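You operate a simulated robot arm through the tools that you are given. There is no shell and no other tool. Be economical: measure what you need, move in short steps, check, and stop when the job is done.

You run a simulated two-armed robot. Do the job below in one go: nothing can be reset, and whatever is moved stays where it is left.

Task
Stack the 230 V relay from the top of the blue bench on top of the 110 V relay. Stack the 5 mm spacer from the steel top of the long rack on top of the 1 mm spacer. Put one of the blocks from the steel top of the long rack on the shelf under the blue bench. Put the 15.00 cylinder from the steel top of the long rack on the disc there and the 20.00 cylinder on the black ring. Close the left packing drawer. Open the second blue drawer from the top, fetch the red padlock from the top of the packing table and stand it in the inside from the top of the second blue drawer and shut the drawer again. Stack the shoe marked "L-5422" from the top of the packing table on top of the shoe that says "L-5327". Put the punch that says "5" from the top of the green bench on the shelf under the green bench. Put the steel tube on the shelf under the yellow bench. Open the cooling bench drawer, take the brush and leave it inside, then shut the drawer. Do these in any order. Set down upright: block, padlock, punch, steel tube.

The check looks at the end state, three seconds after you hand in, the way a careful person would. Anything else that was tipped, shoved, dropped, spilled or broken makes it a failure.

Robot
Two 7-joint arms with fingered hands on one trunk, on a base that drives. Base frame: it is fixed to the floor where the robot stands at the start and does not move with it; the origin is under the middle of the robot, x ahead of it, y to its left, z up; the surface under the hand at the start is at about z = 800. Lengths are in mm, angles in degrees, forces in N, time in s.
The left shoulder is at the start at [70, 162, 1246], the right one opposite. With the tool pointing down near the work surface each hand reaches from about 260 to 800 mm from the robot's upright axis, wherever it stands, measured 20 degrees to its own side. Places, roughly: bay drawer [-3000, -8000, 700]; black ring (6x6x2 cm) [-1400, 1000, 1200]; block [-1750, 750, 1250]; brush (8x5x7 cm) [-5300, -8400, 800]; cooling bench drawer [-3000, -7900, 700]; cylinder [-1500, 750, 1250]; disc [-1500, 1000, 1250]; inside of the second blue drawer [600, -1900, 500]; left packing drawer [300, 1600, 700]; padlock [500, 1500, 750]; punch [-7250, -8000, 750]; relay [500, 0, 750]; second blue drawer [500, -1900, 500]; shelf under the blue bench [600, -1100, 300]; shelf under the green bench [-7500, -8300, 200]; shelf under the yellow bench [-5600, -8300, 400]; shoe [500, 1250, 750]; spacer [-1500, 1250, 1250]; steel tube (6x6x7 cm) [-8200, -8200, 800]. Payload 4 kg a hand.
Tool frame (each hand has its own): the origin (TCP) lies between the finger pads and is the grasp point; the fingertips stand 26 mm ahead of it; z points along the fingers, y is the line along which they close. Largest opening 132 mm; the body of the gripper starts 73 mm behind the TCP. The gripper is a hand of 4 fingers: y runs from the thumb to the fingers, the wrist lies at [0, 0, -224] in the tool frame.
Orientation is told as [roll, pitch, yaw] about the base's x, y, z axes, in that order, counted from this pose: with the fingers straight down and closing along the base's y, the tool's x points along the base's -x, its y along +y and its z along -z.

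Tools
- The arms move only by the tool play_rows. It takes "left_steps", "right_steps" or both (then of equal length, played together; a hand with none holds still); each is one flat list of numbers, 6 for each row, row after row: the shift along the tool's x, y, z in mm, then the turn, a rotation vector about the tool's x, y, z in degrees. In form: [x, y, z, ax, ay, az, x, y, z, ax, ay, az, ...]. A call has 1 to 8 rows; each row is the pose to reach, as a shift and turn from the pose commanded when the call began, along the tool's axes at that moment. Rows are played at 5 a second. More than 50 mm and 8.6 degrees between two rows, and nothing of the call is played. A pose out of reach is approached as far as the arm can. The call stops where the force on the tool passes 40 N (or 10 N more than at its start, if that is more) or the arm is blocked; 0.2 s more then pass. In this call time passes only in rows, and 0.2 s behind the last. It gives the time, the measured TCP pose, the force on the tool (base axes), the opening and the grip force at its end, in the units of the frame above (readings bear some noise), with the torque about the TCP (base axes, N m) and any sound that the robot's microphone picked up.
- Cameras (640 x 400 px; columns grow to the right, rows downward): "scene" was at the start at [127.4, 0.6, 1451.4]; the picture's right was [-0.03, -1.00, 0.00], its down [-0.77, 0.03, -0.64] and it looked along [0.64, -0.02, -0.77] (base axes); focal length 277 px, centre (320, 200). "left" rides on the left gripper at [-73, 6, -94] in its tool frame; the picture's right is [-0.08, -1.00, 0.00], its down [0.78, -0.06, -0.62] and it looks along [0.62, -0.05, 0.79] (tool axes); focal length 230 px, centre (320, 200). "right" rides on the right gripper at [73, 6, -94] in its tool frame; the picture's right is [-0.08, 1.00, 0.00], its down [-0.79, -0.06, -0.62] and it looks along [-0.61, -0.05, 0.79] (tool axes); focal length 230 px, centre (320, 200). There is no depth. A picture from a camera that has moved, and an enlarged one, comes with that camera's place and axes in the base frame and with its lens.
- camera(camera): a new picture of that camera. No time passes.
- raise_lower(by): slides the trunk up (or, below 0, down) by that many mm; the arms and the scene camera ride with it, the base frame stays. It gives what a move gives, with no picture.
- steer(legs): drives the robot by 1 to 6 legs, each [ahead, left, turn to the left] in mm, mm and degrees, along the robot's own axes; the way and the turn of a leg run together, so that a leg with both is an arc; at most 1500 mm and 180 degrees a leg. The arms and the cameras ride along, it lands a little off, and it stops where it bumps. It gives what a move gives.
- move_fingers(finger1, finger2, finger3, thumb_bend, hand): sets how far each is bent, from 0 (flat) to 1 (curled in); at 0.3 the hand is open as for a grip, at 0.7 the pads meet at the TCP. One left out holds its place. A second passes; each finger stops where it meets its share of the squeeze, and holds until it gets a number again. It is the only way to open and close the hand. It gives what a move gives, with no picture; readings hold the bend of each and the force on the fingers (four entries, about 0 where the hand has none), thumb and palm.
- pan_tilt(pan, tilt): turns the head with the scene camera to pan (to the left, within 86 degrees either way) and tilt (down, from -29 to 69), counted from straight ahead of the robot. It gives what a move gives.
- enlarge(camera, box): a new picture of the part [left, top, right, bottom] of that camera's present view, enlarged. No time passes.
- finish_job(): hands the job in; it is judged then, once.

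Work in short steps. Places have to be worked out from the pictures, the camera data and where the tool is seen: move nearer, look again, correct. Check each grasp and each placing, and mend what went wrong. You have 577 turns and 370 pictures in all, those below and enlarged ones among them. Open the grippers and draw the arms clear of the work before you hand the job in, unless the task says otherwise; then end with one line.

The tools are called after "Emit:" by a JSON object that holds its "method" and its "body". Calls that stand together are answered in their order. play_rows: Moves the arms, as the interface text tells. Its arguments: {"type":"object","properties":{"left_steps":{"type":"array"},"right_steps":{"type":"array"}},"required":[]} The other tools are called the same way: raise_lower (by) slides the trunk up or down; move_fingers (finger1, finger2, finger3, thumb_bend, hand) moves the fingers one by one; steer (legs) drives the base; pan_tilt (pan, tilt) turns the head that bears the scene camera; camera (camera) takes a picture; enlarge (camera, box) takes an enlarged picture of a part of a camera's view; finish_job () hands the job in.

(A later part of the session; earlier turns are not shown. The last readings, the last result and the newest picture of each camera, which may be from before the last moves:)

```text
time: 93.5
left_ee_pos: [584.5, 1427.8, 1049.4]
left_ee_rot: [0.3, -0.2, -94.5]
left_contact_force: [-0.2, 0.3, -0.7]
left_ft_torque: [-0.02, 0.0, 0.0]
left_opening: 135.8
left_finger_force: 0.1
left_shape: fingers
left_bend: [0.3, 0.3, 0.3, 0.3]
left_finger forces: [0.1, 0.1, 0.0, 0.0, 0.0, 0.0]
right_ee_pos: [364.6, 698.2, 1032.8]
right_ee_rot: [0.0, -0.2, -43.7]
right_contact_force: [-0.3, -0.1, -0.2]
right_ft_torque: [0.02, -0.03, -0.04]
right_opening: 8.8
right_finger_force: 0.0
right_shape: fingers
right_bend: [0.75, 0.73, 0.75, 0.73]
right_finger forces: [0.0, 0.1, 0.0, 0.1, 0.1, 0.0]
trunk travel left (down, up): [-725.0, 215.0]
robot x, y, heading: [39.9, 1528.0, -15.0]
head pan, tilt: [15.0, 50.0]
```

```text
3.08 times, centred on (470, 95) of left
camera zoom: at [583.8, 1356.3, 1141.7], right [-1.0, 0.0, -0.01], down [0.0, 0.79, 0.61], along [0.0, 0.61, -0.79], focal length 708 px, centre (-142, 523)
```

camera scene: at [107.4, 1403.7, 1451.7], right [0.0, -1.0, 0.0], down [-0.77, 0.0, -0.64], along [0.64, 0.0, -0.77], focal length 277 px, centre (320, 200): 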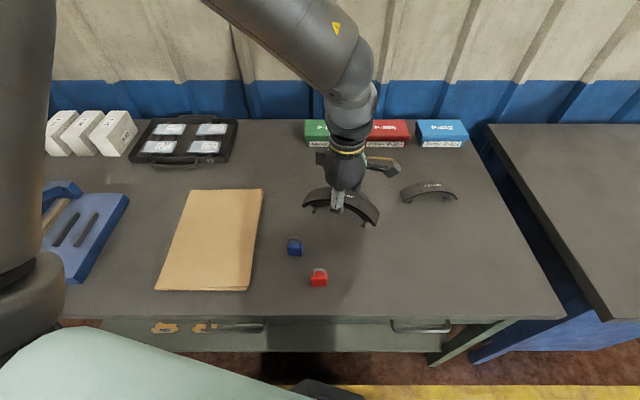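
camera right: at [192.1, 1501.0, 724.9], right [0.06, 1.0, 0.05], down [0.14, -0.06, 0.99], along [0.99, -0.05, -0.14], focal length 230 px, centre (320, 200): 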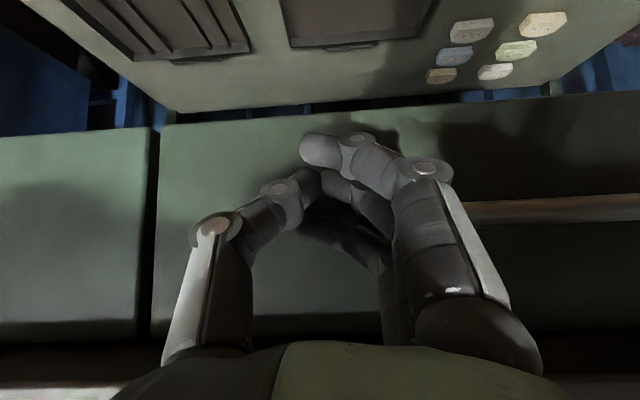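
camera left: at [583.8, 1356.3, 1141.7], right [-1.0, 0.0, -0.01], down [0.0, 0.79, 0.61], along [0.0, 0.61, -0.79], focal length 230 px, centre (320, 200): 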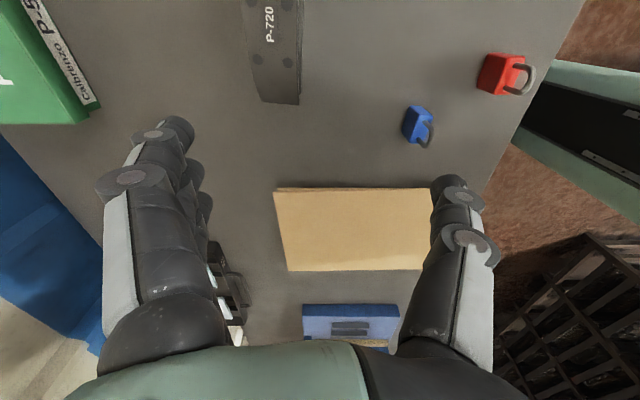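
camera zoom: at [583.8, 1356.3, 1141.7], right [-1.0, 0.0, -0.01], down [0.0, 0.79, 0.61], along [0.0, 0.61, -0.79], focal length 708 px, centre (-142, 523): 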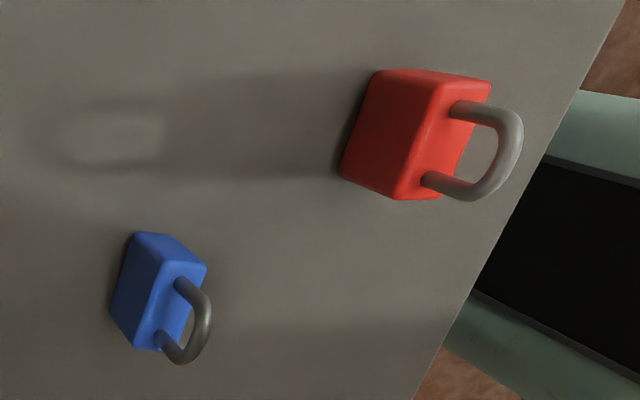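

The padlock stands at about (385, 1400), thin along x. I move over it keeping yaw ≈ -94, so the fingers close along x.

Emit:
{"method": "play_rows", "body": {"left_steps": [-9, -40, 0, 0, 0, 0, -18, -80, 10, 0, 0, 0, -27, -120, 30, 0, 0, 0, -36, -160, 55, 0, 0, 0, -43, -198, 80, 0, 0, 0]}}

Emit:
{"method": "camera", "body": {"camera": "left"}}

Emit:
{"method": "camera", "body": {"camera": "scene"}}

```text
time: 94.7
left_ee_pos: [386.1, 1400.4, 964.0]
left_ee_rot: [0.4, -0.1, -94.4]
left_contact_force: [0.0, 0.3, 0.5]
left_ft_torque: [0.0, -0.02, 0.02]
left_opening: 135.9
left_finger_force: 0.1
left_shape: fingers
left_bend: [0.3, 0.3, 0.3, 0.3]
left_finger forces: [0.0, 0.0, 0.0, 0.0, 0.1, 0.0]
right_ee_pos: [365.9, 696.5, 1030.3]
right_ee_rot: [-0.1, 0.0, -43.8]
right_contact_force: [0.9, -0.6, 0.2]
right_ft_torque: [0.0, 0.02, 0.01]
right_opening: 8.7
right_finger_force: 0.0
right_shape: fingers
right_bend: [0.75, 0.73, 0.75, 0.73]
right_finger forces: [0.1, 0.0, 0.0, 0.0, 0.1, 0.0]
trunk travel left (down, up): [-725.0, 215.0]
robot x, y, heading: [37.3, 1527.1, -14.9]
head pan, tilt: [15.0, 50.0]
```

```text
295 pictures are left
camera left: at [384.6, 1328.3, 1057.8], right [-1.0, 0.0, -0.01], down [0.0, 0.79, 0.62], along [0.0, 0.62, -0.79], focal length 230 px, centre (320, 200)
```

left: 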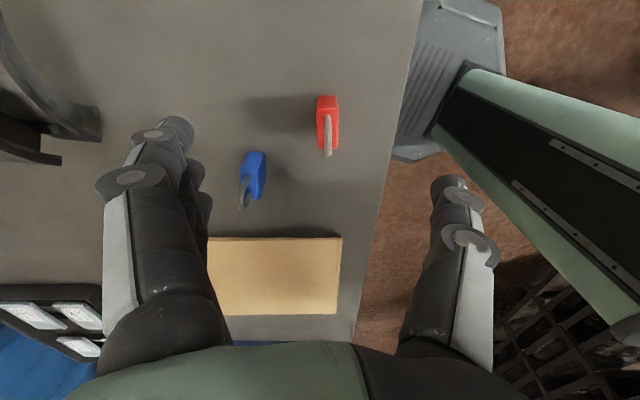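

```text
294 pictures are left
camera scene: at [163.6, 1517.4, 1451.7], right [0.0, -1.0, 0.0], down [-0.77, 0.0, -0.64], along [0.64, 0.0, -0.77], focal length 277 px, centre (320, 200)
```

scene: 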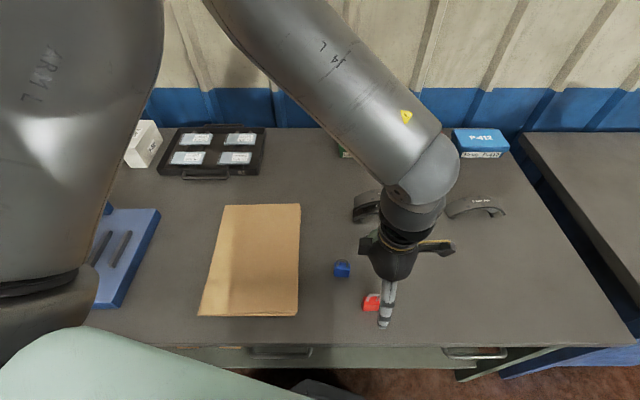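

The red padlock is about 49 mm high with its centre at (377.5, 1399). The blue one is near the fingers' path, so I narrow the hand before descending.

Emit:
{"method": "move_fingers", "body": {"hand": "left", "finger1": 0.48, "finger2": 0.48, "finger3": 0.48, "thumb_bend": 0.48}}

Emit:
{"method": "play_rows", "body": {"left_steps": [-1, -8, 20, 0, 0, 0, -2, -9, 40, 0, 0, 0]}}

Emit:
{"method": "camera", "body": {"camera": "left"}}

```text
time: 95.7
left_ee_pos: [384.0, 1402.0, 964.1]
left_ee_rot: [0.3, -0.1, -94.3]
left_contact_force: [0.7, -0.5, 0.0]
left_ft_torque: [-0.01, -0.01, -0.03]
left_opening: 77.9
left_finger_force: 0.0
left_shape: fingers
left_bend: [0.48, 0.48, 0.48, 0.48]
left_finger forces: [0.0, 0.0, 0.1, 0.0, 0.0, 0.0]
right_ee_pos: [365.1, 697.0, 1030.7]
right_ee_rot: [0.0, -0.1, -43.9]
right_contact_force: [-0.2, 0.5, 0.5]
right_ft_torque: [-0.03, 0.0, 0.01]
right_opening: 8.9
right_finger_force: 0.1
right_shape: fingers
right_bend: [0.75, 0.73, 0.75, 0.73]
right_finger forces: [0.1, 0.0, 0.0, 0.0, 0.0, 0.1]
trunk travel left (down, up): [-725.0, 215.0]
robot x, y, heading: [38.3, 1526.8, -15.1]
head pan, tilt: [15.0, 50.0]
```

```text
time: 96.3
left_ee_pos: [376.2, 1399.2, 922.2]
left_ee_rot: [0.2, -0.1, -94.4]
left_contact_force: [0.5, 0.5, 0.6]
left_ft_torque: [0.01, 0.0, -0.03]
left_opening: 77.9
left_finger_force: 0.0
left_shape: fingers
left_bend: [0.48, 0.48, 0.48, 0.48]
left_finger forces: [0.0, 0.0, 0.1, 0.0, 0.0, 0.1]
right_ee_pos: [366.7, 695.8, 1029.9]
right_ee_rot: [0.0, 0.0, -43.8]
right_contact_force: [0.0, 0.2, -0.3]
right_ft_torque: [0.03, 0.03, 0.01]
right_opening: 8.9
right_finger_force: 0.1
right_shape: fingers
right_bend: [0.75, 0.73, 0.75, 0.73]
right_finger forces: [0.0, 0.0, 0.1, 0.0, 0.0, 0.0]
trunk travel left (down, up): [-725.0, 215.0]
robot x, y, heading: [35.4, 1528.7, -14.8]
head pan, tilt: [15.0, 50.0]
```

```text
293 pictures are left
camera left: at [375.9, 1327.3, 1016.5], right [-1.0, 0.0, 0.0], down [0.0, 0.79, 0.62], along [0.0, 0.62, -0.79], focal length 230 px, centre (320, 200)
```

left: 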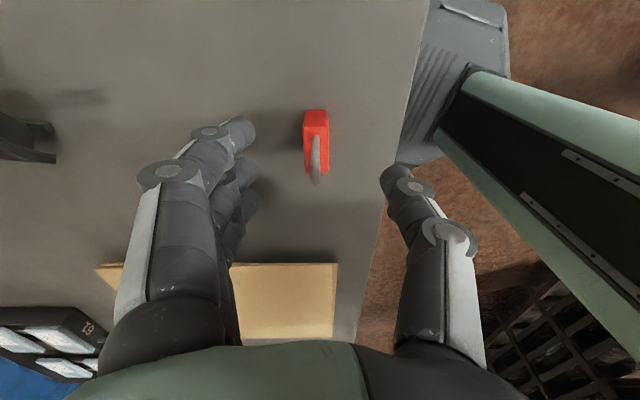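

Aligned to within a few millimetres. I descend to the grip height and close.

Emit:
{"method": "play_rows", "body": {"left_steps": [-4, 2, 25, 0, 0, 0, -4, 2, 54, 0, 0, 0]}}

Emit:
{"method": "camera", "body": {"camera": "left"}}

```text
time: 96.9
left_ee_pos: [378.5, 1397.4, 869.1]
left_ee_rot: [0.2, -0.1, -94.4]
left_contact_force: [-0.3, -0.4, 1.0]
left_ft_torque: [0.01, 0.0, 0.0]
left_opening: 78.1
left_finger_force: 0.0
left_shape: fingers
left_bend: [0.48, 0.48, 0.48, 0.48]
left_finger forces: [0.0, 0.0, 0.0, 0.0, 0.0, 0.1]
right_ee_pos: [366.4, 696.2, 1030.4]
right_ee_rot: [0.0, 0.0, -43.7]
right_contact_force: [0.5, -0.1, -0.5]
right_ft_torque: [0.0, 0.01, 0.01]
right_opening: 8.9
right_finger_force: 0.1
right_shape: fingers
right_bend: [0.75, 0.73, 0.75, 0.73]
right_finger forces: [0.0, 0.0, 0.1, 0.1, 0.1, 0.0]
trunk travel left (down, up): [-725.0, 215.0]
robot x, y, heading: [35.3, 1523.5, -15.1]
head pan, tilt: [15.0, 50.0]
```

```text
292 pictures are left
camera left: at [378.1, 1324.4, 961.6], right [-1.0, 0.0, 0.0], down [0.0, 0.79, 0.62], along [0.0, 0.62, -0.79], focal length 230 px, centre (320, 200)
```

left: 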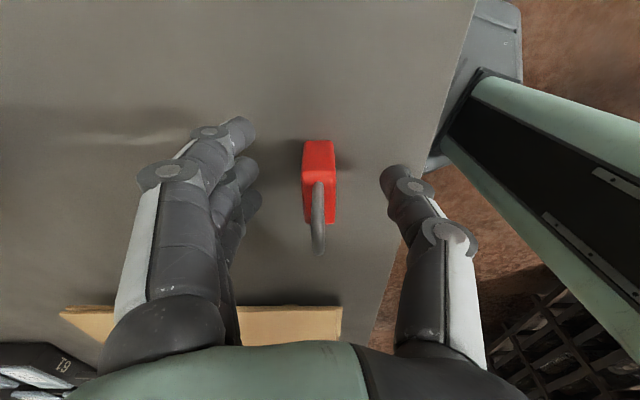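

The padlock is centred. I close the hand.

Emit:
{"method": "move_fingers", "body": {"hand": "left", "finger1": 0.75, "finger2": 0.75, "finger3": 0.75, "thumb_bend": 0.75}}

Emit:
{"method": "camera", "body": {"camera": "left"}}

```text
time: 97.9
left_ee_pos: [378.4, 1397.2, 869.2]
left_ee_rot: [0.3, -0.1, -94.3]
left_contact_force: [0.1, -0.3, 0.2]
left_ft_torque: [-0.01, 0.0, -0.03]
left_opening: 13.9
left_finger_force: 15.1
left_shape: fingers
left_bend: [0.75, 0.71, 0.72, 0.68]
left_finger forces: [0.1, 9.2, 6.5, 0.0, 15.8, 0.1]
right_ee_pos: [366.3, 696.3, 1030.8]
right_ee_rot: [0.0, -0.2, -43.9]
right_contact_force: [-0.4, -0.4, 0.1]
right_ft_torque: [0.0, 0.0, 0.01]
right_opening: 8.6
right_finger_force: 0.1
right_shape: fingers
right_bend: [0.75, 0.73, 0.75, 0.73]
right_finger forces: [0.1, 0.1, 0.0, 0.0, 0.1, 0.0]
trunk travel left (down, up): [-725.0, 215.0]
robot x, y, heading: [38.4, 1531.6, -14.8]
head pan, tilt: [15.0, 50.0]
```

```text
291 pictures are left
camera left: at [377.4, 1324.5, 962.0], right [-1.0, 0.0, 0.0], down [0.0, 0.79, 0.62], along [0.0, 0.62, -0.79], focal length 230 px, centre (320, 200)
```

left: 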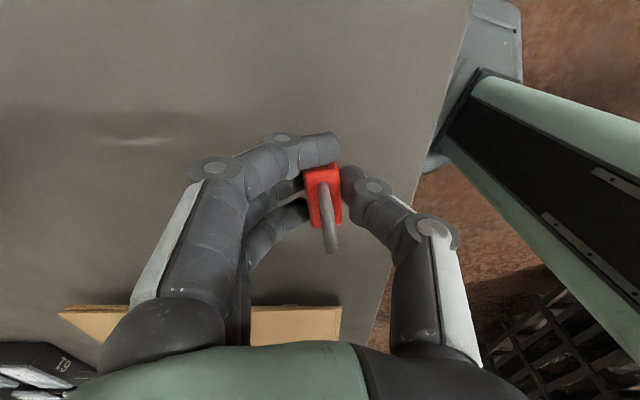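

Gripped by thumb and two fingers. I lift it straight up and check.

Emit:
{"method": "play_rows", "body": {"left_steps": [0, 0, -25, 0, 0, 0, 0, 0, -70, 0, 0, 0, 0, 0, -115, 0, 0, 0, 0, 0, -160, 0, 0, 0, 0, 0, -195, 0, 0, 0]}}

Emit:
{"method": "camera", "body": {"camera": "left"}}

Emit:
{"method": "enlarge", "body": {"camera": "scene", "box": [300, 200, 480, 320]}}

```text
time: 99.1
left_ee_pos: [374.8, 1397.7, 1064.6]
left_ee_rot: [0.3, -0.1, -94.4]
left_contact_force: [-0.5, 0.2, -0.9]
left_ft_torque: [0.0, -0.03, -0.03]
left_opening: 14.1
left_finger_force: 15.7
left_shape: fingers
left_bend: [0.75, 0.71, 0.72, 0.68]
left_finger forces: [0.0, 9.3, 6.5, 0.0, 15.8, 0.1]
right_ee_pos: [365.2, 697.6, 1032.2]
right_ee_rot: [0.0, 0.0, -43.8]
right_contact_force: [0.8, -0.2, 0.2]
right_ft_torque: [0.03, -0.01, 0.0]
right_opening: 8.8
right_finger_force: 0.1
right_shape: fingers
right_bend: [0.75, 0.73, 0.75, 0.73]
right_finger forces: [0.0, 0.1, 0.0, 0.0, 0.0, 0.1]
trunk travel left (down, up): [-725.0, 215.0]
robot x, y, heading: [38.1, 1528.9, -14.9]
head pan, tilt: [15.0, 50.0]
```

```text
290 pictures are left
camera left: at [374.9, 1324.4, 1158.3], right [-1.0, 0.0, 0.0], down [0.0, 0.79, 0.62], along [0.0, 0.62, -0.79], focal length 230 px, centre (320, 200)
```

left: 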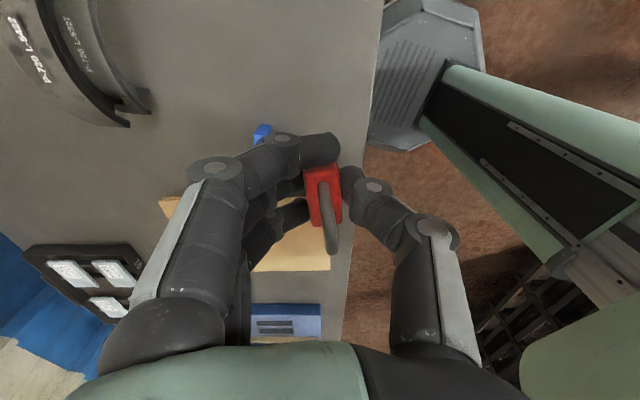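

```text
3.33 times, centred on (390, 260) of scene
camera zoom: at [162.9, 1518.6, 1451.7], right [0.0, -1.0, 0.0], down [-0.77, 0.0, -0.64], along [0.64, 0.0, -0.77], focal length 923 px, centre (87, 0)
```

zoom: 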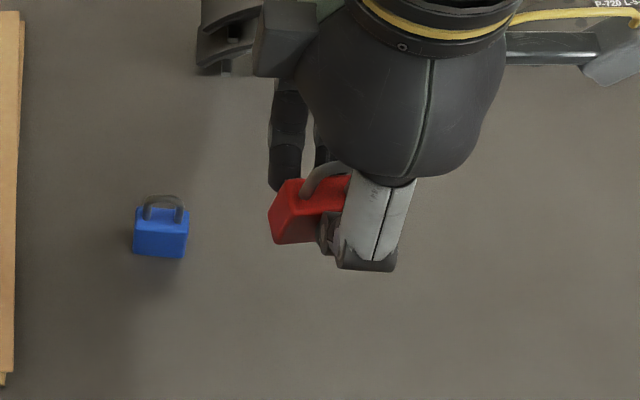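

The padlock is held. I back away, face straight, and drive right towards the blue drawers.

Emit:
{"method": "steer", "body": {"legs": [[-500, 0, 0], [0, 0, 15], [0, -1500, 0], [0, -1500, 0], [0, -200, 0]]}}

Emit:
{"method": "pan_tilt", "body": {"pan": -10, "tilt": 40}}

Emit:
{"method": "camera", "body": {"camera": "scene"}}

```text
time: 118.3
left_ee_pos: [-85.9, -1602.5, 1064.2]
left_ee_rot: [0.3, -0.1, -79.7]
left_contact_force: [0.6, 0.1, -1.2]
left_ft_torque: [0.01, 0.0, -0.02]
left_opening: 14.1
left_finger_force: 15.8
left_shape: fingers
left_bend: [0.75, 0.71, 0.72, 0.68]
left_finger forces: [0.1, 9.3, 6.4, 0.1, 15.8, 0.0]
right_ee_pos: [83.5, -2283.1, 1033.4]
right_ee_rot: [-0.1, -0.1, -28.9]
right_contact_force: [-0.2, 0.5, -0.6]
right_ft_torque: [0.01, 0.0, -0.01]
right_opening: 8.7
right_finger_force: 0.1
right_shape: fingers
right_bend: [0.75, 0.73, 0.75, 0.73]
right_finger forces: [0.0, 0.1, 0.0, 0.0, 0.0, 0.1]
trunk travel left (down, up): [-725.0, 215.0]
robot x, y, heading: [-446.4, -1561.0, -0.1]
head pan, tilt: [15.0, 50.0]
```

```text
time: 119.2
left_ee_pos: [-84.5, -1603.5, 1064.8]
left_ee_rot: [0.3, -0.1, -79.6]
left_contact_force: [0.6, -0.3, -1.2]
left_ft_torque: [0.01, -0.02, 0.0]
left_opening: 14.2
left_finger_force: 15.4
left_shape: fingers
left_bend: [0.75, 0.71, 0.72, 0.68]
left_finger forces: [0.0, 9.3, 6.4, 0.1, 15.7, 0.0]
right_ee_pos: [83.8, -2282.6, 1031.3]
right_ee_rot: [-0.2, -0.1, -29.0]
right_contact_force: [0.5, 0.8, 0.2]
right_ft_torque: [-0.01, -0.01, 0.01]
right_opening: 8.8
right_finger_force: 0.0
right_shape: fingers
right_bend: [0.75, 0.73, 0.75, 0.73]
right_finger forces: [0.0, 0.0, 0.0, 0.1, 0.1, 0.1]
trunk travel left (down, up): [-725.0, 215.0]
robot x, y, heading: [-447.3, -1564.3, -0.0]
head pan, tilt: [-10.0, 40.0]
```

```text
288 pictures are left
camera scene: at [-312.1, -1575.5, 1465.8], right [-0.18, -0.98, 0.0], down [-0.63, 0.11, -0.77], along [0.75, -0.13, -0.64], focal length 277 px, centre (320, 200)
```

scene: 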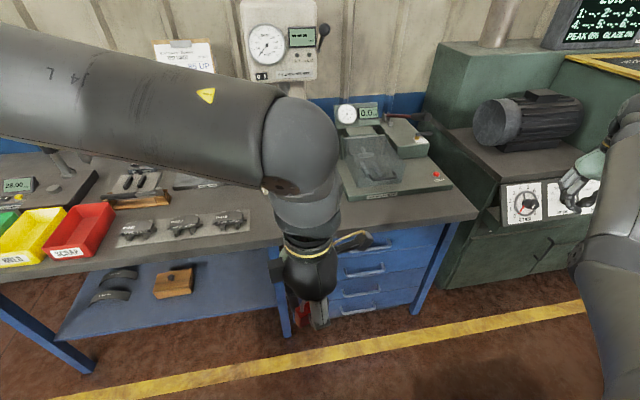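

I see the blue drawer stack, partly hidden by the left arm. I swing the left hand with the padlock to the left to see better.

Emit:
{"method": "play_rows", "body": {"left_steps": [40, 0, 0, 0, 0, -4, 80, 0, 0, 0, 0, -8, 120, 0, 0, 0, 0, -12, 160, 0, 0, 0, 0, -16, 200, 0, 0, 0, 0, -20, 240, 0, 0, 0, 0, -24]}}

Emit:
{"method": "pan_tilt", "body": {"pan": -20, "tilt": 45}}

Emit:
{"method": "camera", "body": {"camera": "scene"}}

```text
time: 120.6
left_ee_pos: [-111.1, -1379.0, 1076.1]
left_ee_rot: [0.1, -0.2, -57.1]
left_contact_force: [-0.2, 0.1, -0.6]
left_ft_torque: [-0.05, 0.01, 0.02]
left_opening: 14.2
left_finger_force: 15.7
left_shape: fingers
left_bend: [0.75, 0.71, 0.72, 0.68]
left_finger forces: [0.1, 9.1, 6.4, 0.0, 15.7, 0.0]
left hand out of reach, approached as far as the arm can: row 5, 6
right_ee_pos: [82.8, -2282.0, 1032.7]
right_ee_rot: [-0.1, -0.2, -29.0]
right_contact_force: [0.8, 0.5, -0.2]
right_ft_torque: [-0.03, 0.0, 0.01]
right_opening: 9.1
right_finger_force: 0.1
right_shape: fingers
right_bend: [0.75, 0.73, 0.75, 0.73]
right_finger forces: [0.0, 0.1, 0.0, 0.0, 0.1, 0.1]
trunk travel left (down, up): [-725.0, 215.0]
robot x, y, heading: [-448.3, -1564.3, -0.2]
head pan, tilt: [-10.0, 40.0]
```

```text
time: 121.3
left_ee_pos: [-110.3, -1380.8, 1076.1]
left_ee_rot: [0.1, -0.1, -57.1]
left_contact_force: [0.8, 0.3, -0.1]
left_ft_torque: [0.0, -0.01, 0.0]
left_opening: 14.2
left_finger_force: 15.4
left_shape: fingers
left_bend: [0.75, 0.71, 0.72, 0.68]
left_finger forces: [0.0, 9.1, 6.3, 0.0, 15.6, 0.0]
right_ee_pos: [83.0, -2283.5, 1031.7]
right_ee_rot: [0.0, -0.1, -28.9]
right_contact_force: [-0.8, -0.2, -0.3]
right_ft_torque: [-0.04, -0.01, 0.0]
right_opening: 8.7
right_finger_force: 0.1
right_shape: fingers
right_bend: [0.75, 0.73, 0.75, 0.73]
right_finger forces: [0.0, 0.1, 0.0, 0.0, 0.0, 0.0]
trunk travel left (down, up): [-725.0, 215.0]
robot x, y, heading: [-445.7, -1562.0, -0.1]
head pan, tilt: [-20.0, 45.0]
```

```text
287 pictures are left
camera scene: at [-319.0, -1589.1, 1458.6], right [-0.34, -0.94, 0.0], down [-0.66, 0.24, -0.71], along [0.66, -0.24, -0.71], focal length 277 px, centre (320, 200)
```

scene: 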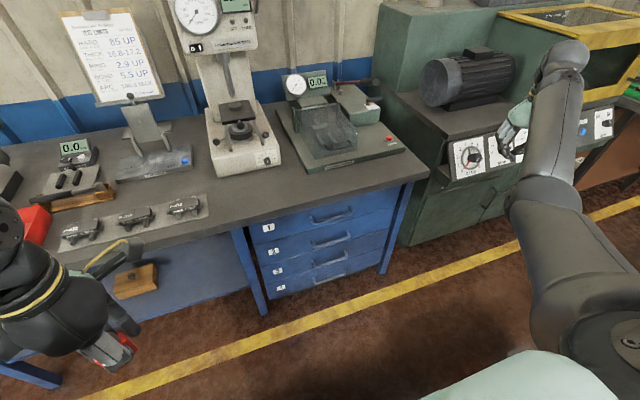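

The drawers are numbered 1–4 from the top. The second drawer's handle is a horizontal bar at roughly (275, -1866, 537). I'll pull it with the right hand pointing forward, so I first pitch the right hand up to horizontal.

Emit:
{"method": "play_rows", "body": {"right_steps": [0, 10, 0, 0, -8, 0, 0, 20, 0, 0, -16, 0, 0, 30, 0, 0, -24, 0, 0, 40, 0, 0, -32, 0, 0, 50, 0, 0, -40, 0, 0, 60, 0, 0, -48, 0, 0, 70, 0, 0, -56, 0, 0, 80, 0, 0, -64, 0]}}

Emit:
{"method": "play_rows", "body": {"right_steps": [0, 10, 0, -4, -5, 0, 0, 20, 0, -8, -10, 0, 0, 30, 0, -12, -15, 0, 0, 40, 0, -16, -20, 0, 0, 50, 0, -20, -26, 0]}}

Emit:
{"method": "camera", "body": {"camera": "scene"}}

```text
time: 123.1
left_ee_pos: [-111.8, -1380.3, 1075.3]
left_ee_rot: [0.1, -0.2, -57.2]
left_contact_force: [-0.1, 0.1, -1.1]
left_ft_torque: [-0.04, -0.02, -0.01]
left_opening: 14.1
left_finger_force: 15.8
left_shape: fingers
left_bend: [0.75, 0.71, 0.72, 0.68]
left_finger forces: [0.0, 9.2, 6.4, 0.0, 15.7, 0.0]
right_ee_pos: [121.3, -2214.1, 1030.6]
right_ee_rot: [0.0, -64.1, -29.0]
right_contact_force: [0.1, -0.5, -0.4]
right_ft_torque: [0.0, 0.04, -0.01]
right_opening: 8.9
right_finger_force: 0.0
right_shape: fingers
right_bend: [0.75, 0.73, 0.75, 0.73]
right_finger forces: [0.0, 0.0, 0.0, 0.0, 0.0, 0.0]
trunk travel left (down, up): [-725.0, 215.0]
robot x, y, heading: [-442.5, -1561.5, -0.1]
head pan, tilt: [-20.0, 45.0]
```

```text
time: 124.3
left_ee_pos: [-111.0, -1382.0, 1076.2]
left_ee_rot: [0.1, -0.1, -57.1]
left_contact_force: [0.5, -0.6, -1.2]
left_ft_torque: [-0.02, 0.0, 0.01]
left_opening: 14.0
left_finger_force: 15.3
left_shape: fingers
left_bend: [0.75, 0.71, 0.72, 0.68]
left_finger forces: [0.0, 9.2, 6.2, 0.0, 15.6, 0.0]
right_ee_pos: [145.9, -2169.7, 1033.2]
right_ee_rot: [105.3, -85.4, -114.7]
right_contact_force: [0.2, -0.2, 0.4]
right_ft_torque: [-0.02, -0.01, 0.05]
right_opening: 8.7
right_finger_force: 0.1
right_shape: fingers
right_bend: [0.75, 0.73, 0.75, 0.73]
right_finger forces: [0.0, 0.0, 0.1, 0.1, 0.0, 0.0]
trunk travel left (down, up): [-725.0, 215.0]
robot x, y, heading: [-446.6, -1564.8, -0.1]
head pan, tilt: [-20.0, 45.0]
```

```text
286 pictures are left
camera scene: at [-319.9, -1589.4, 1458.7], right [-0.34, -0.94, 0.0], down [-0.66, 0.24, -0.71], along [0.66, -0.24, -0.71], focal length 277 px, centre (320, 200)
```

scene: 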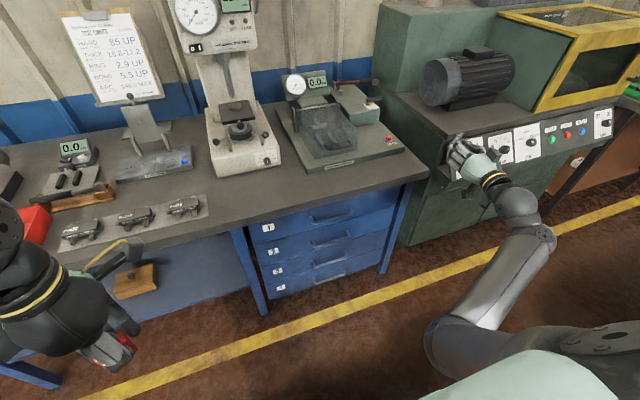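

The right hand points forward now. I roll it 90° about its own axis so the fingers close vertically, fingers on top.

Emit:
{"method": "play_rows", "body": {"right_steps": [0, 0, 0, 0, 0, 8, 0, 0, 0, 0, 0, 16, 0, 0, 0, 0, 0, 24, 0, 0, 0, 0, 0, 32, 0, 0, 0, 0, 0, 40, 0, 0, 0, 0, 0, 48, 0, 0, 0, 0, 0, 56, 0, 0, 0, 0, 0, 64]}}

Emit:
{"method": "play_rows", "body": {"right_steps": [0, 0, 0, 0, 0, 8, 0, 0, 0, 0, 0, 16, 0, 0, 0, 0, 0, 24]}}

```text
time: 126.1
left_ee_pos: [-111.1, -1381.0, 1075.0]
left_ee_rot: [0.1, -0.2, -57.0]
left_contact_force: [-0.2, -0.6, -1.2]
left_ft_torque: [-0.02, -0.01, -0.02]
left_opening: 14.0
left_finger_force: 15.2
left_shape: fingers
left_bend: [0.75, 0.71, 0.72, 0.68]
left_finger forces: [0.0, 9.1, 6.3, 0.1, 15.6, 0.1]
right_ee_pos: [145.3, -2171.2, 1031.8]
right_ee_rot: [91.1, -21.6, -100.1]
right_contact_force: [-0.7, 0.0, -0.4]
right_ft_torque: [-0.04, -0.01, 0.01]
right_opening: 8.9
right_finger_force: 0.1
right_shape: fingers
right_bend: [0.75, 0.73, 0.75, 0.73]
right_finger forces: [0.0, 0.1, 0.0, 0.0, 0.1, 0.0]
trunk travel left (down, up): [-725.0, 215.0]
robot x, y, heading: [-445.9, -1565.5, -0.1]
head pan, tilt: [-20.0, 45.0]
```

```text
time: 126.9
left_ee_pos: [-111.4, -1382.3, 1074.8]
left_ee_rot: [0.1, -0.1, -57.1]
left_contact_force: [-0.1, 0.3, -0.7]
left_ft_torque: [-0.03, 0.0, 0.01]
left_opening: 14.1
left_finger_force: 16.1
left_shape: fingers
left_bend: [0.75, 0.71, 0.72, 0.68]
left_finger forces: [0.0, 9.3, 6.3, 0.0, 15.7, 0.0]
right_ee_pos: [147.2, -2169.7, 1031.4]
right_ee_rot: [91.1, 2.4, -99.5]
right_contact_force: [0.4, -1.2, -0.9]
right_ft_torque: [0.02, 0.02, -0.05]
right_opening: 8.6
right_finger_force: 0.0
right_shape: fingers
right_bend: [0.75, 0.73, 0.75, 0.73]
right_finger forces: [0.0, 0.0, 0.0, 0.1, 0.0, 0.0]
trunk travel left (down, up): [-725.0, 215.0]
robot x, y, heading: [-447.2, -1567.2, -0.3]
head pan, tilt: [-20.0, 45.0]
```

The orientation is good (a 9.5° yaw remains). I lower the trunk by 450 mm to bring the shoulder near drawer height.

Emit:
{"method": "raise_lower", "body": {"by": -450}}

Emit:
{"method": "play_rows", "body": {"right_steps": [20, 0, 0, 0, 3, 0, 50, 0, 0, 0, 6, 0, 90, 0, 0, 0, 9.5, 0, 130, 0, 0, 0, 9.5, 0, 170, 0, 0, 0, 9.5, 0, 200, 0, 0, 0, 9.5, 0]}}

Emit:
{"method": "camera", "body": {"camera": "right"}}

Emit:
{"method": "camera", "body": {"camera": "scene"}}

```text
refused: -450 is not a number from -400 to 400
```

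```text
time: 128.3
left_ee_pos: [-110.6, -1380.1, 1074.7]
left_ee_rot: [0.1, -0.3, -57.1]
left_contact_force: [0.7, -0.1, -0.2]
left_ft_torque: [-0.02, -0.01, 0.02]
left_opening: 14.4
left_finger_force: 15.8
left_shape: fingers
left_bend: [0.75, 0.71, 0.72, 0.68]
left_finger forces: [0.1, 9.2, 6.2, 0.1, 15.6, 0.1]
right_ee_pos: [181.2, -1972.5, 1039.5]
right_ee_rot: [91.5, 2.0, -90.1]
right_contact_force: [0.1, -0.1, -0.3]
right_ft_torque: [-0.01, 0.01, 0.04]
right_opening: 8.7
right_finger_force: 0.1
right_shape: fingers
right_bend: [0.75, 0.73, 0.75, 0.73]
right_finger forces: [0.0, 0.0, 0.0, 0.1, 0.0, 0.0]
trunk travel left (down, up): [-725.0, 215.0]
robot x, y, heading: [-444.6, -1564.3, 0.1]
head pan, tilt: [-20.0, 45.0]
```

```text
285 pictures are left
camera right: at [87.9, -1899.4, 1045.5], right [-0.03, -0.11, 0.99], down [-0.62, -0.78, -0.1], along [0.79, -0.61, -0.05], focal length 230 px, centre (320, 200)
```

right: 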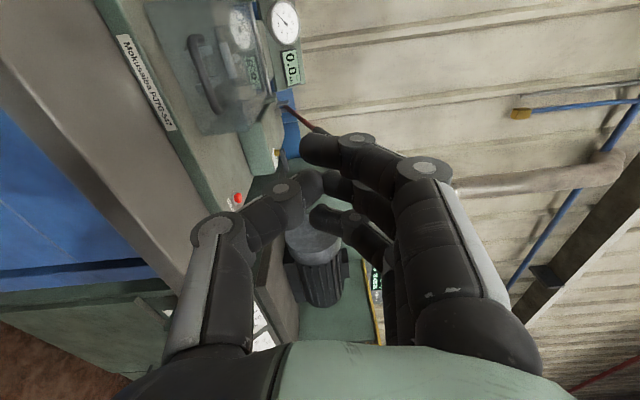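

```text
284 pictures are left
camera scene: at [-319.4, -1587.9, 1458.6], right [-0.34, -0.94, 0.0], down [-0.66, 0.24, -0.71], along [0.66, -0.24, -0.71], focal length 277 px, centre (320, 200)
```

scene: 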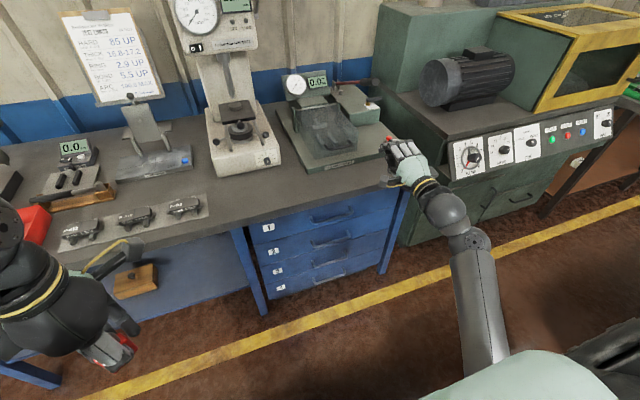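

The trunk slide limit is 400 per call. I lower by 400 and shift the hand towards y≈-1866.

Emit:
{"method": "raise_lower", "body": {"by": -400}}

Emit:
{"method": "play_rows", "body": {"right_steps": [35, 0, -15, 0, 0, 0, 70, 0, -30, 0, 0, 0, 104, 0, -45, 0, 0, 0]}}

Emit:
{"method": "move_fingers", "body": {"hand": "right", "finger1": 0.45, "finger2": 0.45, "finger3": 0.45, "thumb_bend": 0.45}}

Emit:
{"method": "camera", "body": {"camera": "right"}}

Emit:
{"method": "camera", "body": {"camera": "scene"}}

```text
time: 132.2
left_ee_pos: [-112.1, -1381.1, 675.7]
left_ee_rot: [0.1, -0.2, -57.1]
left_contact_force: [-0.1, 0.5, -0.8]
left_ft_torque: [0.0, -0.02, 0.01]
left_opening: 14.1
left_finger_force: 15.7
left_shape: fingers
left_bend: [0.75, 0.71, 0.72, 0.68]
left_finger forces: [0.0, 9.2, 6.4, 0.1, 15.7, 0.0]
right_ee_pos: [181.0, -1973.2, 640.1]
right_ee_rot: [91.5, 2.1, -90.1]
right_contact_force: [-0.2, -0.4, 0.5]
right_ft_torque: [-0.03, -0.04, -0.03]
right_opening: 9.0
right_finger_force: 0.1
right_shape: fingers
right_bend: [0.75, 0.73, 0.75, 0.73]
right_finger forces: [0.0, 0.0, 0.0, 0.0, 0.0, 0.0]
trunk travel left (down, up): [-325.0, 615.0]
robot x, y, heading: [-446.7, -1563.3, -0.2]
head pan, tilt: [-20.0, 45.0]
```

```text
time: 132.9
left_ee_pos: [-111.7, -1379.6, 675.1]
left_ee_rot: [0.1, -0.1, -57.2]
left_contact_force: [-0.2, -0.5, -1.0]
left_ft_torque: [0.02, 0.01, 0.0]
left_opening: 14.0
left_finger_force: 15.0
left_shape: fingers
left_bend: [0.75, 0.71, 0.72, 0.68]
left_finger forces: [0.0, 9.2, 6.3, 0.1, 15.6, 0.1]
right_ee_pos: [135.6, -1870.3, 641.7]
right_ee_rot: [91.3, 2.1, -90.2]
right_contact_force: [-0.7, -0.9, 0.3]
right_ft_torque: [0.02, 0.0, 0.0]
right_opening: 8.8
right_finger_force: 0.1
right_shape: fingers
right_bend: [0.75, 0.73, 0.75, 0.73]
right_finger forces: [0.0, 0.0, 0.0, 0.0, 0.0, 0.0]
trunk travel left (down, up): [-325.0, 615.0]
robot x, y, heading: [-444.2, -1562.3, 0.2]
head pan, tilt: [-20.0, 45.0]
```

```text
time: 133.9
left_ee_pos: [-111.1, -1380.7, 676.2]
left_ee_rot: [0.1, -0.2, -57.0]
left_contact_force: [-0.5, 0.4, -0.4]
left_ft_torque: [0.0, 0.01, 0.0]
left_opening: 14.2
left_finger_force: 15.4
left_shape: fingers
left_bend: [0.75, 0.71, 0.72, 0.68]
left_finger forces: [0.1, 9.2, 6.3, 0.0, 15.7, 0.0]
right_ee_pos: [134.9, -1871.0, 641.4]
right_ee_rot: [91.4, 2.0, -90.1]
right_contact_force: [0.0, 0.1, -0.6]
right_ft_torque: [0.02, 0.0, -0.01]
right_opening: 86.5
right_finger_force: 0.2
right_shape: fingers
right_bend: [0.45, 0.45, 0.45, 0.45]
right_finger forces: [0.1, 0.0, 0.1, 0.0, 0.0, 0.0]
trunk travel left (down, up): [-325.0, 615.0]
robot x, y, heading: [-447.7, -1561.6, -0.5]
head pan, tilt: [-20.0, 45.0]
```

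```text
283 pictures are left
camera right: at [42.9, -1797.9, 647.8], right [-0.03, -0.11, 0.99], down [-0.62, -0.78, -0.1], along [0.79, -0.61, -0.05], focal length 230 px, centre (320, 200)
```

right: 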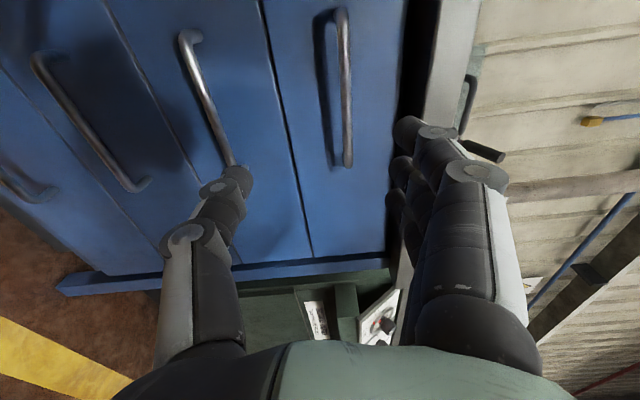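

```text
282 pictures are left
camera scene: at [-319.6, -1588.6, 1058.6], right [-0.34, -0.94, 0.0], down [-0.66, 0.24, -0.71], along [0.66, -0.24, -0.71], focal length 277 px, centre (320, 200)
```

scene: 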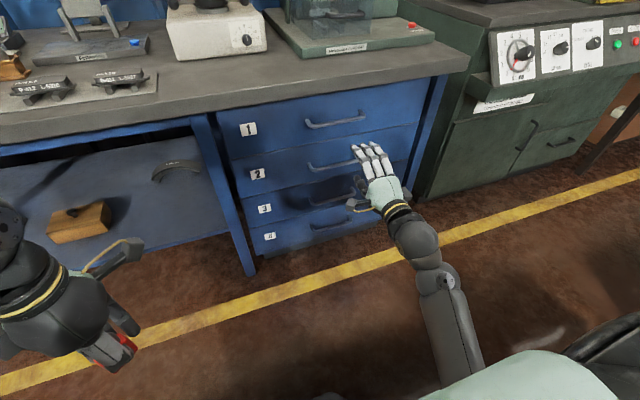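

The second handle triangulates to about x≈360, z≈505, centred on y≈-1888. I lower the trunk another 135 mm and shift slightly.

Emit:
{"method": "raise_lower", "body": {"by": -135}}

Emit:
{"method": "play_rows", "body": {"right_steps": [-8, 0, 30, 0, 0, 0, -16, 0, 60, 0, 0, 0, -16, 0, 90, 0, 0, 0]}}

Emit:
{"method": "camera", "body": {"camera": "right"}}

Emit:
{"method": "camera", "body": {"camera": "scene"}}

```text
time: 135.6
left_ee_pos: [-111.2, -1381.0, 540.4]
left_ee_rot: [0.1, -0.2, -57.0]
left_contact_force: [0.3, -0.5, -0.2]
left_ft_torque: [0.04, 0.01, -0.02]
left_opening: 14.2
left_finger_force: 15.4
left_shape: fingers
left_bend: [0.75, 0.71, 0.72, 0.68]
left_finger forces: [0.0, 9.2, 6.5, 0.0, 15.6, 0.0]
right_ee_pos: [134.9, -1871.3, 506.9]
right_ee_rot: [91.4, 2.0, -90.0]
right_contact_force: [-0.2, 0.1, -0.2]
right_ft_torque: [0.01, 0.0, 0.02]
right_opening: 86.2
right_finger_force: 0.1
right_shape: fingers
right_bend: [0.45, 0.45, 0.45, 0.45]
right_finger forces: [0.0, 0.1, 0.1, 0.1, 0.0, 0.1]
trunk travel left (down, up): [-190.0, 750.0]
robot x, y, heading: [-445.3, -1562.2, 0.1]
head pan, tilt: [-20.0, 45.0]
```

```text
time: 136.4
left_ee_pos: [-109.9, -1380.4, 540.8]
left_ee_rot: [0.1, -0.2, -57.1]
left_contact_force: [0.0, 0.3, -1.0]
left_ft_torque: [0.01, 0.0, -0.03]
left_opening: 14.1
left_finger_force: 15.3
left_shape: fingers
left_bend: [0.75, 0.71, 0.72, 0.68]
left_finger forces: [0.1, 9.3, 6.4, 0.0, 15.6, 0.0]
right_ee_pos: [225.7, -1887.3, 508.1]
right_ee_rot: [91.3, 2.1, -90.2]
right_contact_force: [0.1, -0.4, 1.0]
right_ft_torque: [0.01, -0.02, -0.01]
right_opening: 86.6
right_finger_force: 0.0
right_shape: fingers
right_bend: [0.45, 0.45, 0.45, 0.45]
right_finger forces: [0.0, 0.0, 0.0, 0.1, 0.0, 0.0]
trunk travel left (down, up): [-190.0, 750.0]
robot x, y, heading: [-445.5, -1562.7, 0.1]
head pan, tilt: [-20.0, 45.0]
```

```text
281 pictures are left
camera right: at [132.7, -1814.3, 514.6], right [-0.02, -0.11, 0.99], down [-0.62, -0.78, -0.1], along [0.79, -0.61, -0.05], focal length 230 px, centre (320, 200)
```

right: 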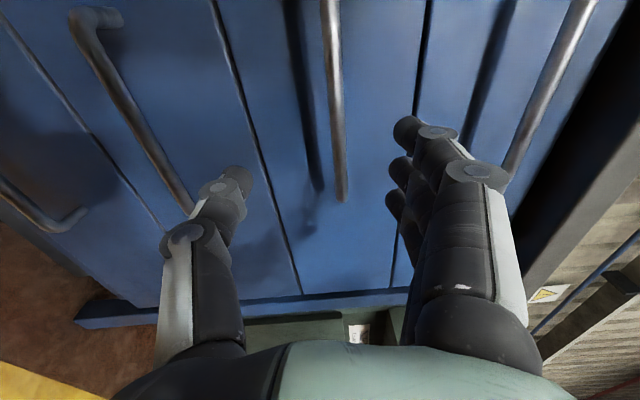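

```text
280 pictures are left
camera scene: at [-319.6, -1588.6, 923.6], right [-0.34, -0.94, 0.0], down [-0.66, 0.24, -0.71], along [0.66, -0.24, -0.71], focal length 277 px, centre (320, 200)
```

scene: 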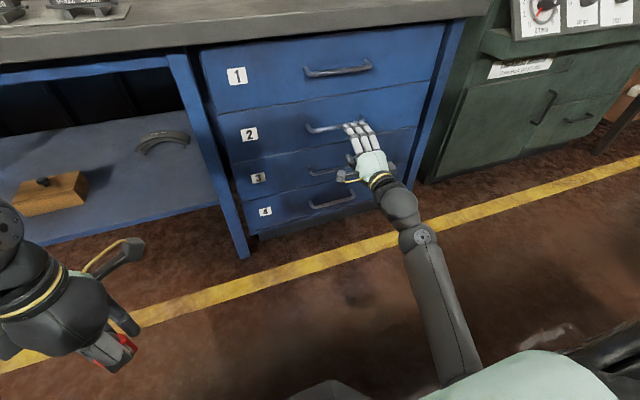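

The bar is at z≈526 and x≈325–345, centred near y=-1890. I raise 18 mm and advance 70 mm.

Emit:
{"method": "play_rows", "body": {"right_steps": [-2, 18, 20, 0, 0, 0, -2, 18, 45, 0, 0, 0, -2, 18, 70, 0, 0, 0]}}

Emit:
{"method": "camera", "body": {"camera": "right"}}

Emit:
{"method": "enlarge", "body": {"camera": "scene", "box": [260, 80, 440, 200]}}

```text
time: 137.2
left_ee_pos: [-112.3, -1381.6, 541.3]
left_ee_rot: [0.0, -0.3, -57.1]
left_contact_force: [-0.7, -0.4, -0.4]
left_ft_torque: [0.01, -0.02, 0.01]
left_opening: 13.8
left_finger_force: 15.5
left_shape: fingers
left_bend: [0.75, 0.71, 0.72, 0.68]
left_finger forces: [0.1, 9.2, 6.3, 0.0, 15.6, 0.0]
right_ee_pos: [295.6, -1889.7, 529.9]
right_ee_rot: [91.4, 2.1, -90.1]
right_contact_force: [-0.3, 0.3, 0.7]
right_ft_torque: [0.0, 0.02, 0.0]
right_opening: 86.5
right_finger_force: 0.1
right_shape: fingers
right_bend: [0.45, 0.45, 0.45, 0.45]
right_finger forces: [0.1, 0.0, 0.0, 0.0, 0.1, 0.0]
trunk travel left (down, up): [-190.0, 750.0]
robot x, y, heading: [-447.3, -1565.3, -0.4]
head pan, tilt: [-20.0, 45.0]
```

```text
279 pictures are left
camera right: at [202.2, -1816.5, 534.8], right [-0.03, -0.11, 0.99], down [-0.62, -0.78, -0.1], along [0.79, -0.62, -0.05], focal length 230 px, centre (320, 200)
```

right: 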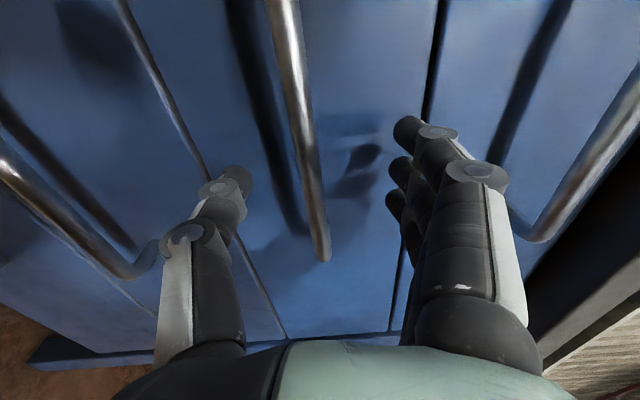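

```text
3.33 times, centred on (350, 140) of scene
camera zoom: at [-319.6, -1588.6, 923.6], right [-0.34, -0.94, 0.0], down [-0.66, 0.24, -0.71], along [0.66, -0.24, -0.71], focal length 923 px, centre (220, 400)
```

zoom: 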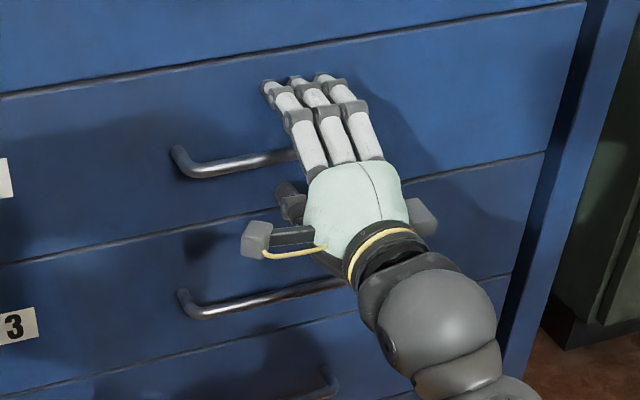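

Triangulating again, the bar is at x≈301, z≈527, practically at the TCP. I advance 6 mm more and close around it.

Emit:
{"method": "play_rows", "body": {"right_steps": [0, -3, 7, 0, 0, 0]}}

Emit:
{"method": "move_fingers", "body": {"hand": "right", "finger1": 0.8, "finger2": 0.8, "finger3": 0.8, "thumb_bend": 0.8}}

Emit:
{"method": "camera", "body": {"camera": "right"}}

```text
time: 137.6
left_ee_pos: [-111.9, -1380.8, 541.4]
left_ee_rot: [0.1, -0.3, -57.1]
left_contact_force: [-0.6, 1.0, -1.0]
left_ft_torque: [0.03, -0.05, -0.01]
left_opening: 14.3
left_finger_force: 15.5
left_shape: fingers
left_bend: [0.75, 0.71, 0.72, 0.68]
left_finger forces: [0.1, 9.2, 6.3, 0.0, 15.6, 0.0]
right_ee_pos: [302.8, -1889.8, 524.8]
right_ee_rot: [91.4, 1.9, -90.1]
right_contact_force: [0.6, -0.6, 0.4]
right_ft_torque: [0.01, -0.04, -0.02]
right_opening: 86.4
right_finger_force: 0.1
right_shape: fingers
right_bend: [0.45, 0.45, 0.45, 0.45]
right_finger forces: [0.0, 0.0, 0.0, 0.0, 0.0, 0.0]
trunk travel left (down, up): [-190.0, 750.0]
robot x, y, heading: [-444.6, -1560.4, 0.0]
head pan, tilt: [-20.0, 45.0]
```

```text
time: 138.6
left_ee_pos: [-111.0, -1380.6, 540.7]
left_ee_rot: [0.1, -0.2, -57.1]
left_contact_force: [-0.3, -0.1, -1.0]
left_ft_torque: [0.02, 0.04, -0.03]
left_opening: 14.0
left_finger_force: 14.9
left_shape: fingers
left_bend: [0.75, 0.71, 0.72, 0.68]
left_finger forces: [0.1, 9.3, 6.3, 0.0, 15.6, 0.1]
right_ee_pos: [303.1, -1888.4, 526.0]
right_ee_rot: [91.4, 2.0, -90.0]
right_contact_force: [-2.6, 1.2, 0.2]
right_ft_torque: [0.03, 0.03, 0.04]
right_opening: 10.2
right_finger_force: 1.1
right_shape: fingers
right_bend: [0.8, 0.77, 0.8, 0.76]
right_finger forces: [0.3, 0.0, 0.9, 0.1, 0.1, 0.0]
trunk travel left (down, up): [-190.0, 750.0]
robot x, y, heading: [-444.0, -1562.2, 0.0]
head pan, tilt: [-20.0, 45.0]
```

```text
277 pictures are left
camera right: at [209.0, -1816.2, 531.5], right [-0.02, -0.11, 0.99], down [-0.62, -0.78, -0.1], along [0.79, -0.61, -0.05], focal length 230 px, centre (320, 200)
```

right: 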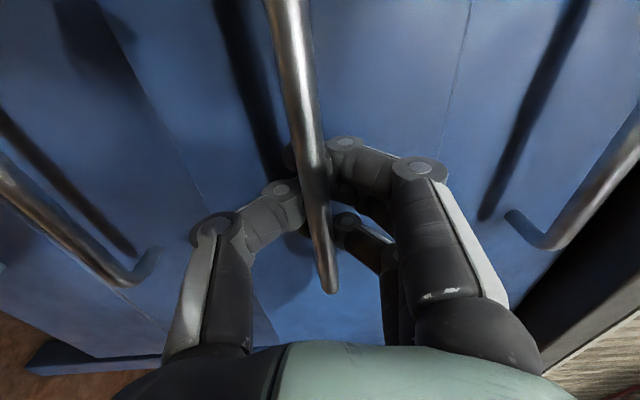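

The fingers are hooked behind the bar. I pull straight back slowly.

Emit:
{"method": "play_rows", "body": {"right_steps": [0, 0, -15, 0, 0, 0, 0, 0, -35, 0, 0, 0, 0, 0, -60, 0, 0, 0, 0, 0, -85, 0, 0, 0, 0, 0, -110, 0, 0, 0, 0, 0, -135, 0, 0, 0, 0, 0, -160, 0, 0, 0, 0, 0, -180, 0, 0, 0]}}

Emit:
{"method": "camera", "body": {"camera": "scene"}}

```text
time: 140.4
left_ee_pos: [-111.3, -1380.9, 541.9]
left_ee_rot: [0.0, -0.2, -57.0]
left_contact_force: [-0.2, -0.4, -0.8]
left_ft_torque: [0.02, -0.02, 0.02]
left_opening: 14.1
left_finger_force: 15.4
left_shape: fingers
left_bend: [0.75, 0.71, 0.72, 0.68]
left_finger forces: [0.1, 9.2, 6.2, 0.1, 15.6, 0.0]
right_ee_pos: [120.9, -1890.0, 520.0]
right_ee_rot: [91.3, 2.1, -90.1]
right_contact_force: [-2.5, 0.1, 0.6]
right_ft_torque: [0.0, 0.08, 0.03]
right_opening: 9.2
right_finger_force: 1.6
right_shape: fingers
right_bend: [0.8, 0.77, 0.79, 0.76]
right_finger forces: [1.3, 0.1, 2.3, 0.0, 0.0, 0.0]
trunk travel left (down, up): [-190.0, 750.0]
robot x, y, heading: [-447.4, -1565.4, -0.0]
head pan, tilt: [-20.0, 45.0]
```

```text
276 pictures are left
camera scene: at [-320.3, -1588.6, 923.6], right [-0.34, -0.94, 0.0], down [-0.66, 0.24, -0.71], along [0.66, -0.24, -0.71], focal length 277 px, centre (320, 200)
```

scene: 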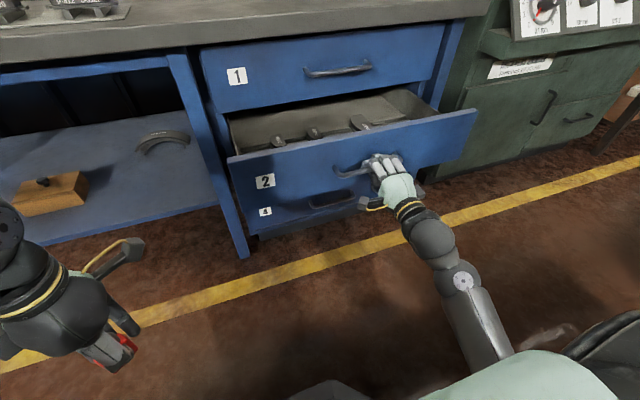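

The drawer is open 180 mm, with a few things inside at the back. I pull another 90 mm.

Emit:
{"method": "play_rows", "body": {"right_steps": [0, 0, -20, 0, 0, 0, 0, 0, -45, 0, 0, 0, 0, 0, -70, 0, 0, 0, 0, 0, -90, 0, 0, 0]}}

Emit:
{"method": "camera", "body": {"camera": "scene"}}

```text
time: 141.4
left_ee_pos: [-111.9, -1380.7, 540.9]
left_ee_rot: [0.1, -0.2, -57.0]
left_contact_force: [0.5, 0.9, -0.3]
left_ft_torque: [-0.02, 0.01, -0.01]
left_opening: 14.1
left_finger_force: 15.5
left_shape: fingers
left_bend: [0.75, 0.71, 0.72, 0.68]
left_finger forces: [0.0, 9.2, 6.2, 0.0, 15.6, 0.1]
right_ee_pos: [31.6, -1888.9, 519.3]
right_ee_rot: [91.5, 2.1, -90.1]
right_contact_force: [-3.0, -0.7, 6.4]
right_ft_torque: [-0.04, 0.1, 0.03]
right_opening: 8.9
right_finger_force: 2.9
right_shape: fingers
right_bend: [0.79, 0.77, 0.79, 0.76]
right_finger forces: [2.3, 0.0, 3.6, 0.0, 0.0, 0.0]
trunk travel left (down, up): [-190.0, 750.0]
robot x, y, heading: [-447.6, -1559.7, -0.3]
head pan, tilt: [-20.0, 45.0]
```

```text
275 pictures are left
camera scene: at [-320.6, -1588.4, 923.8], right [-0.34, -0.94, 0.0], down [-0.66, 0.24, -0.71], along [0.66, -0.24, -0.71], focal length 277 px, centre (320, 200)
```

scene: 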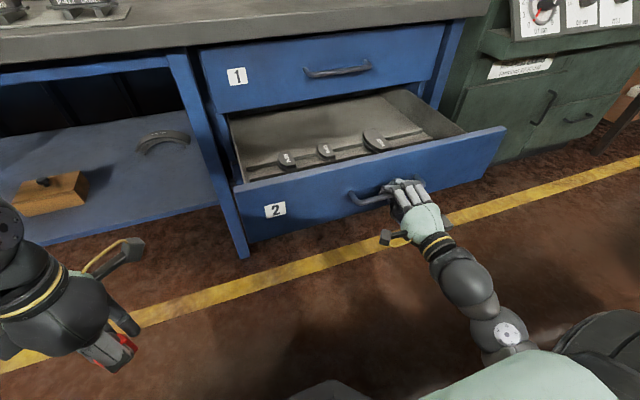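

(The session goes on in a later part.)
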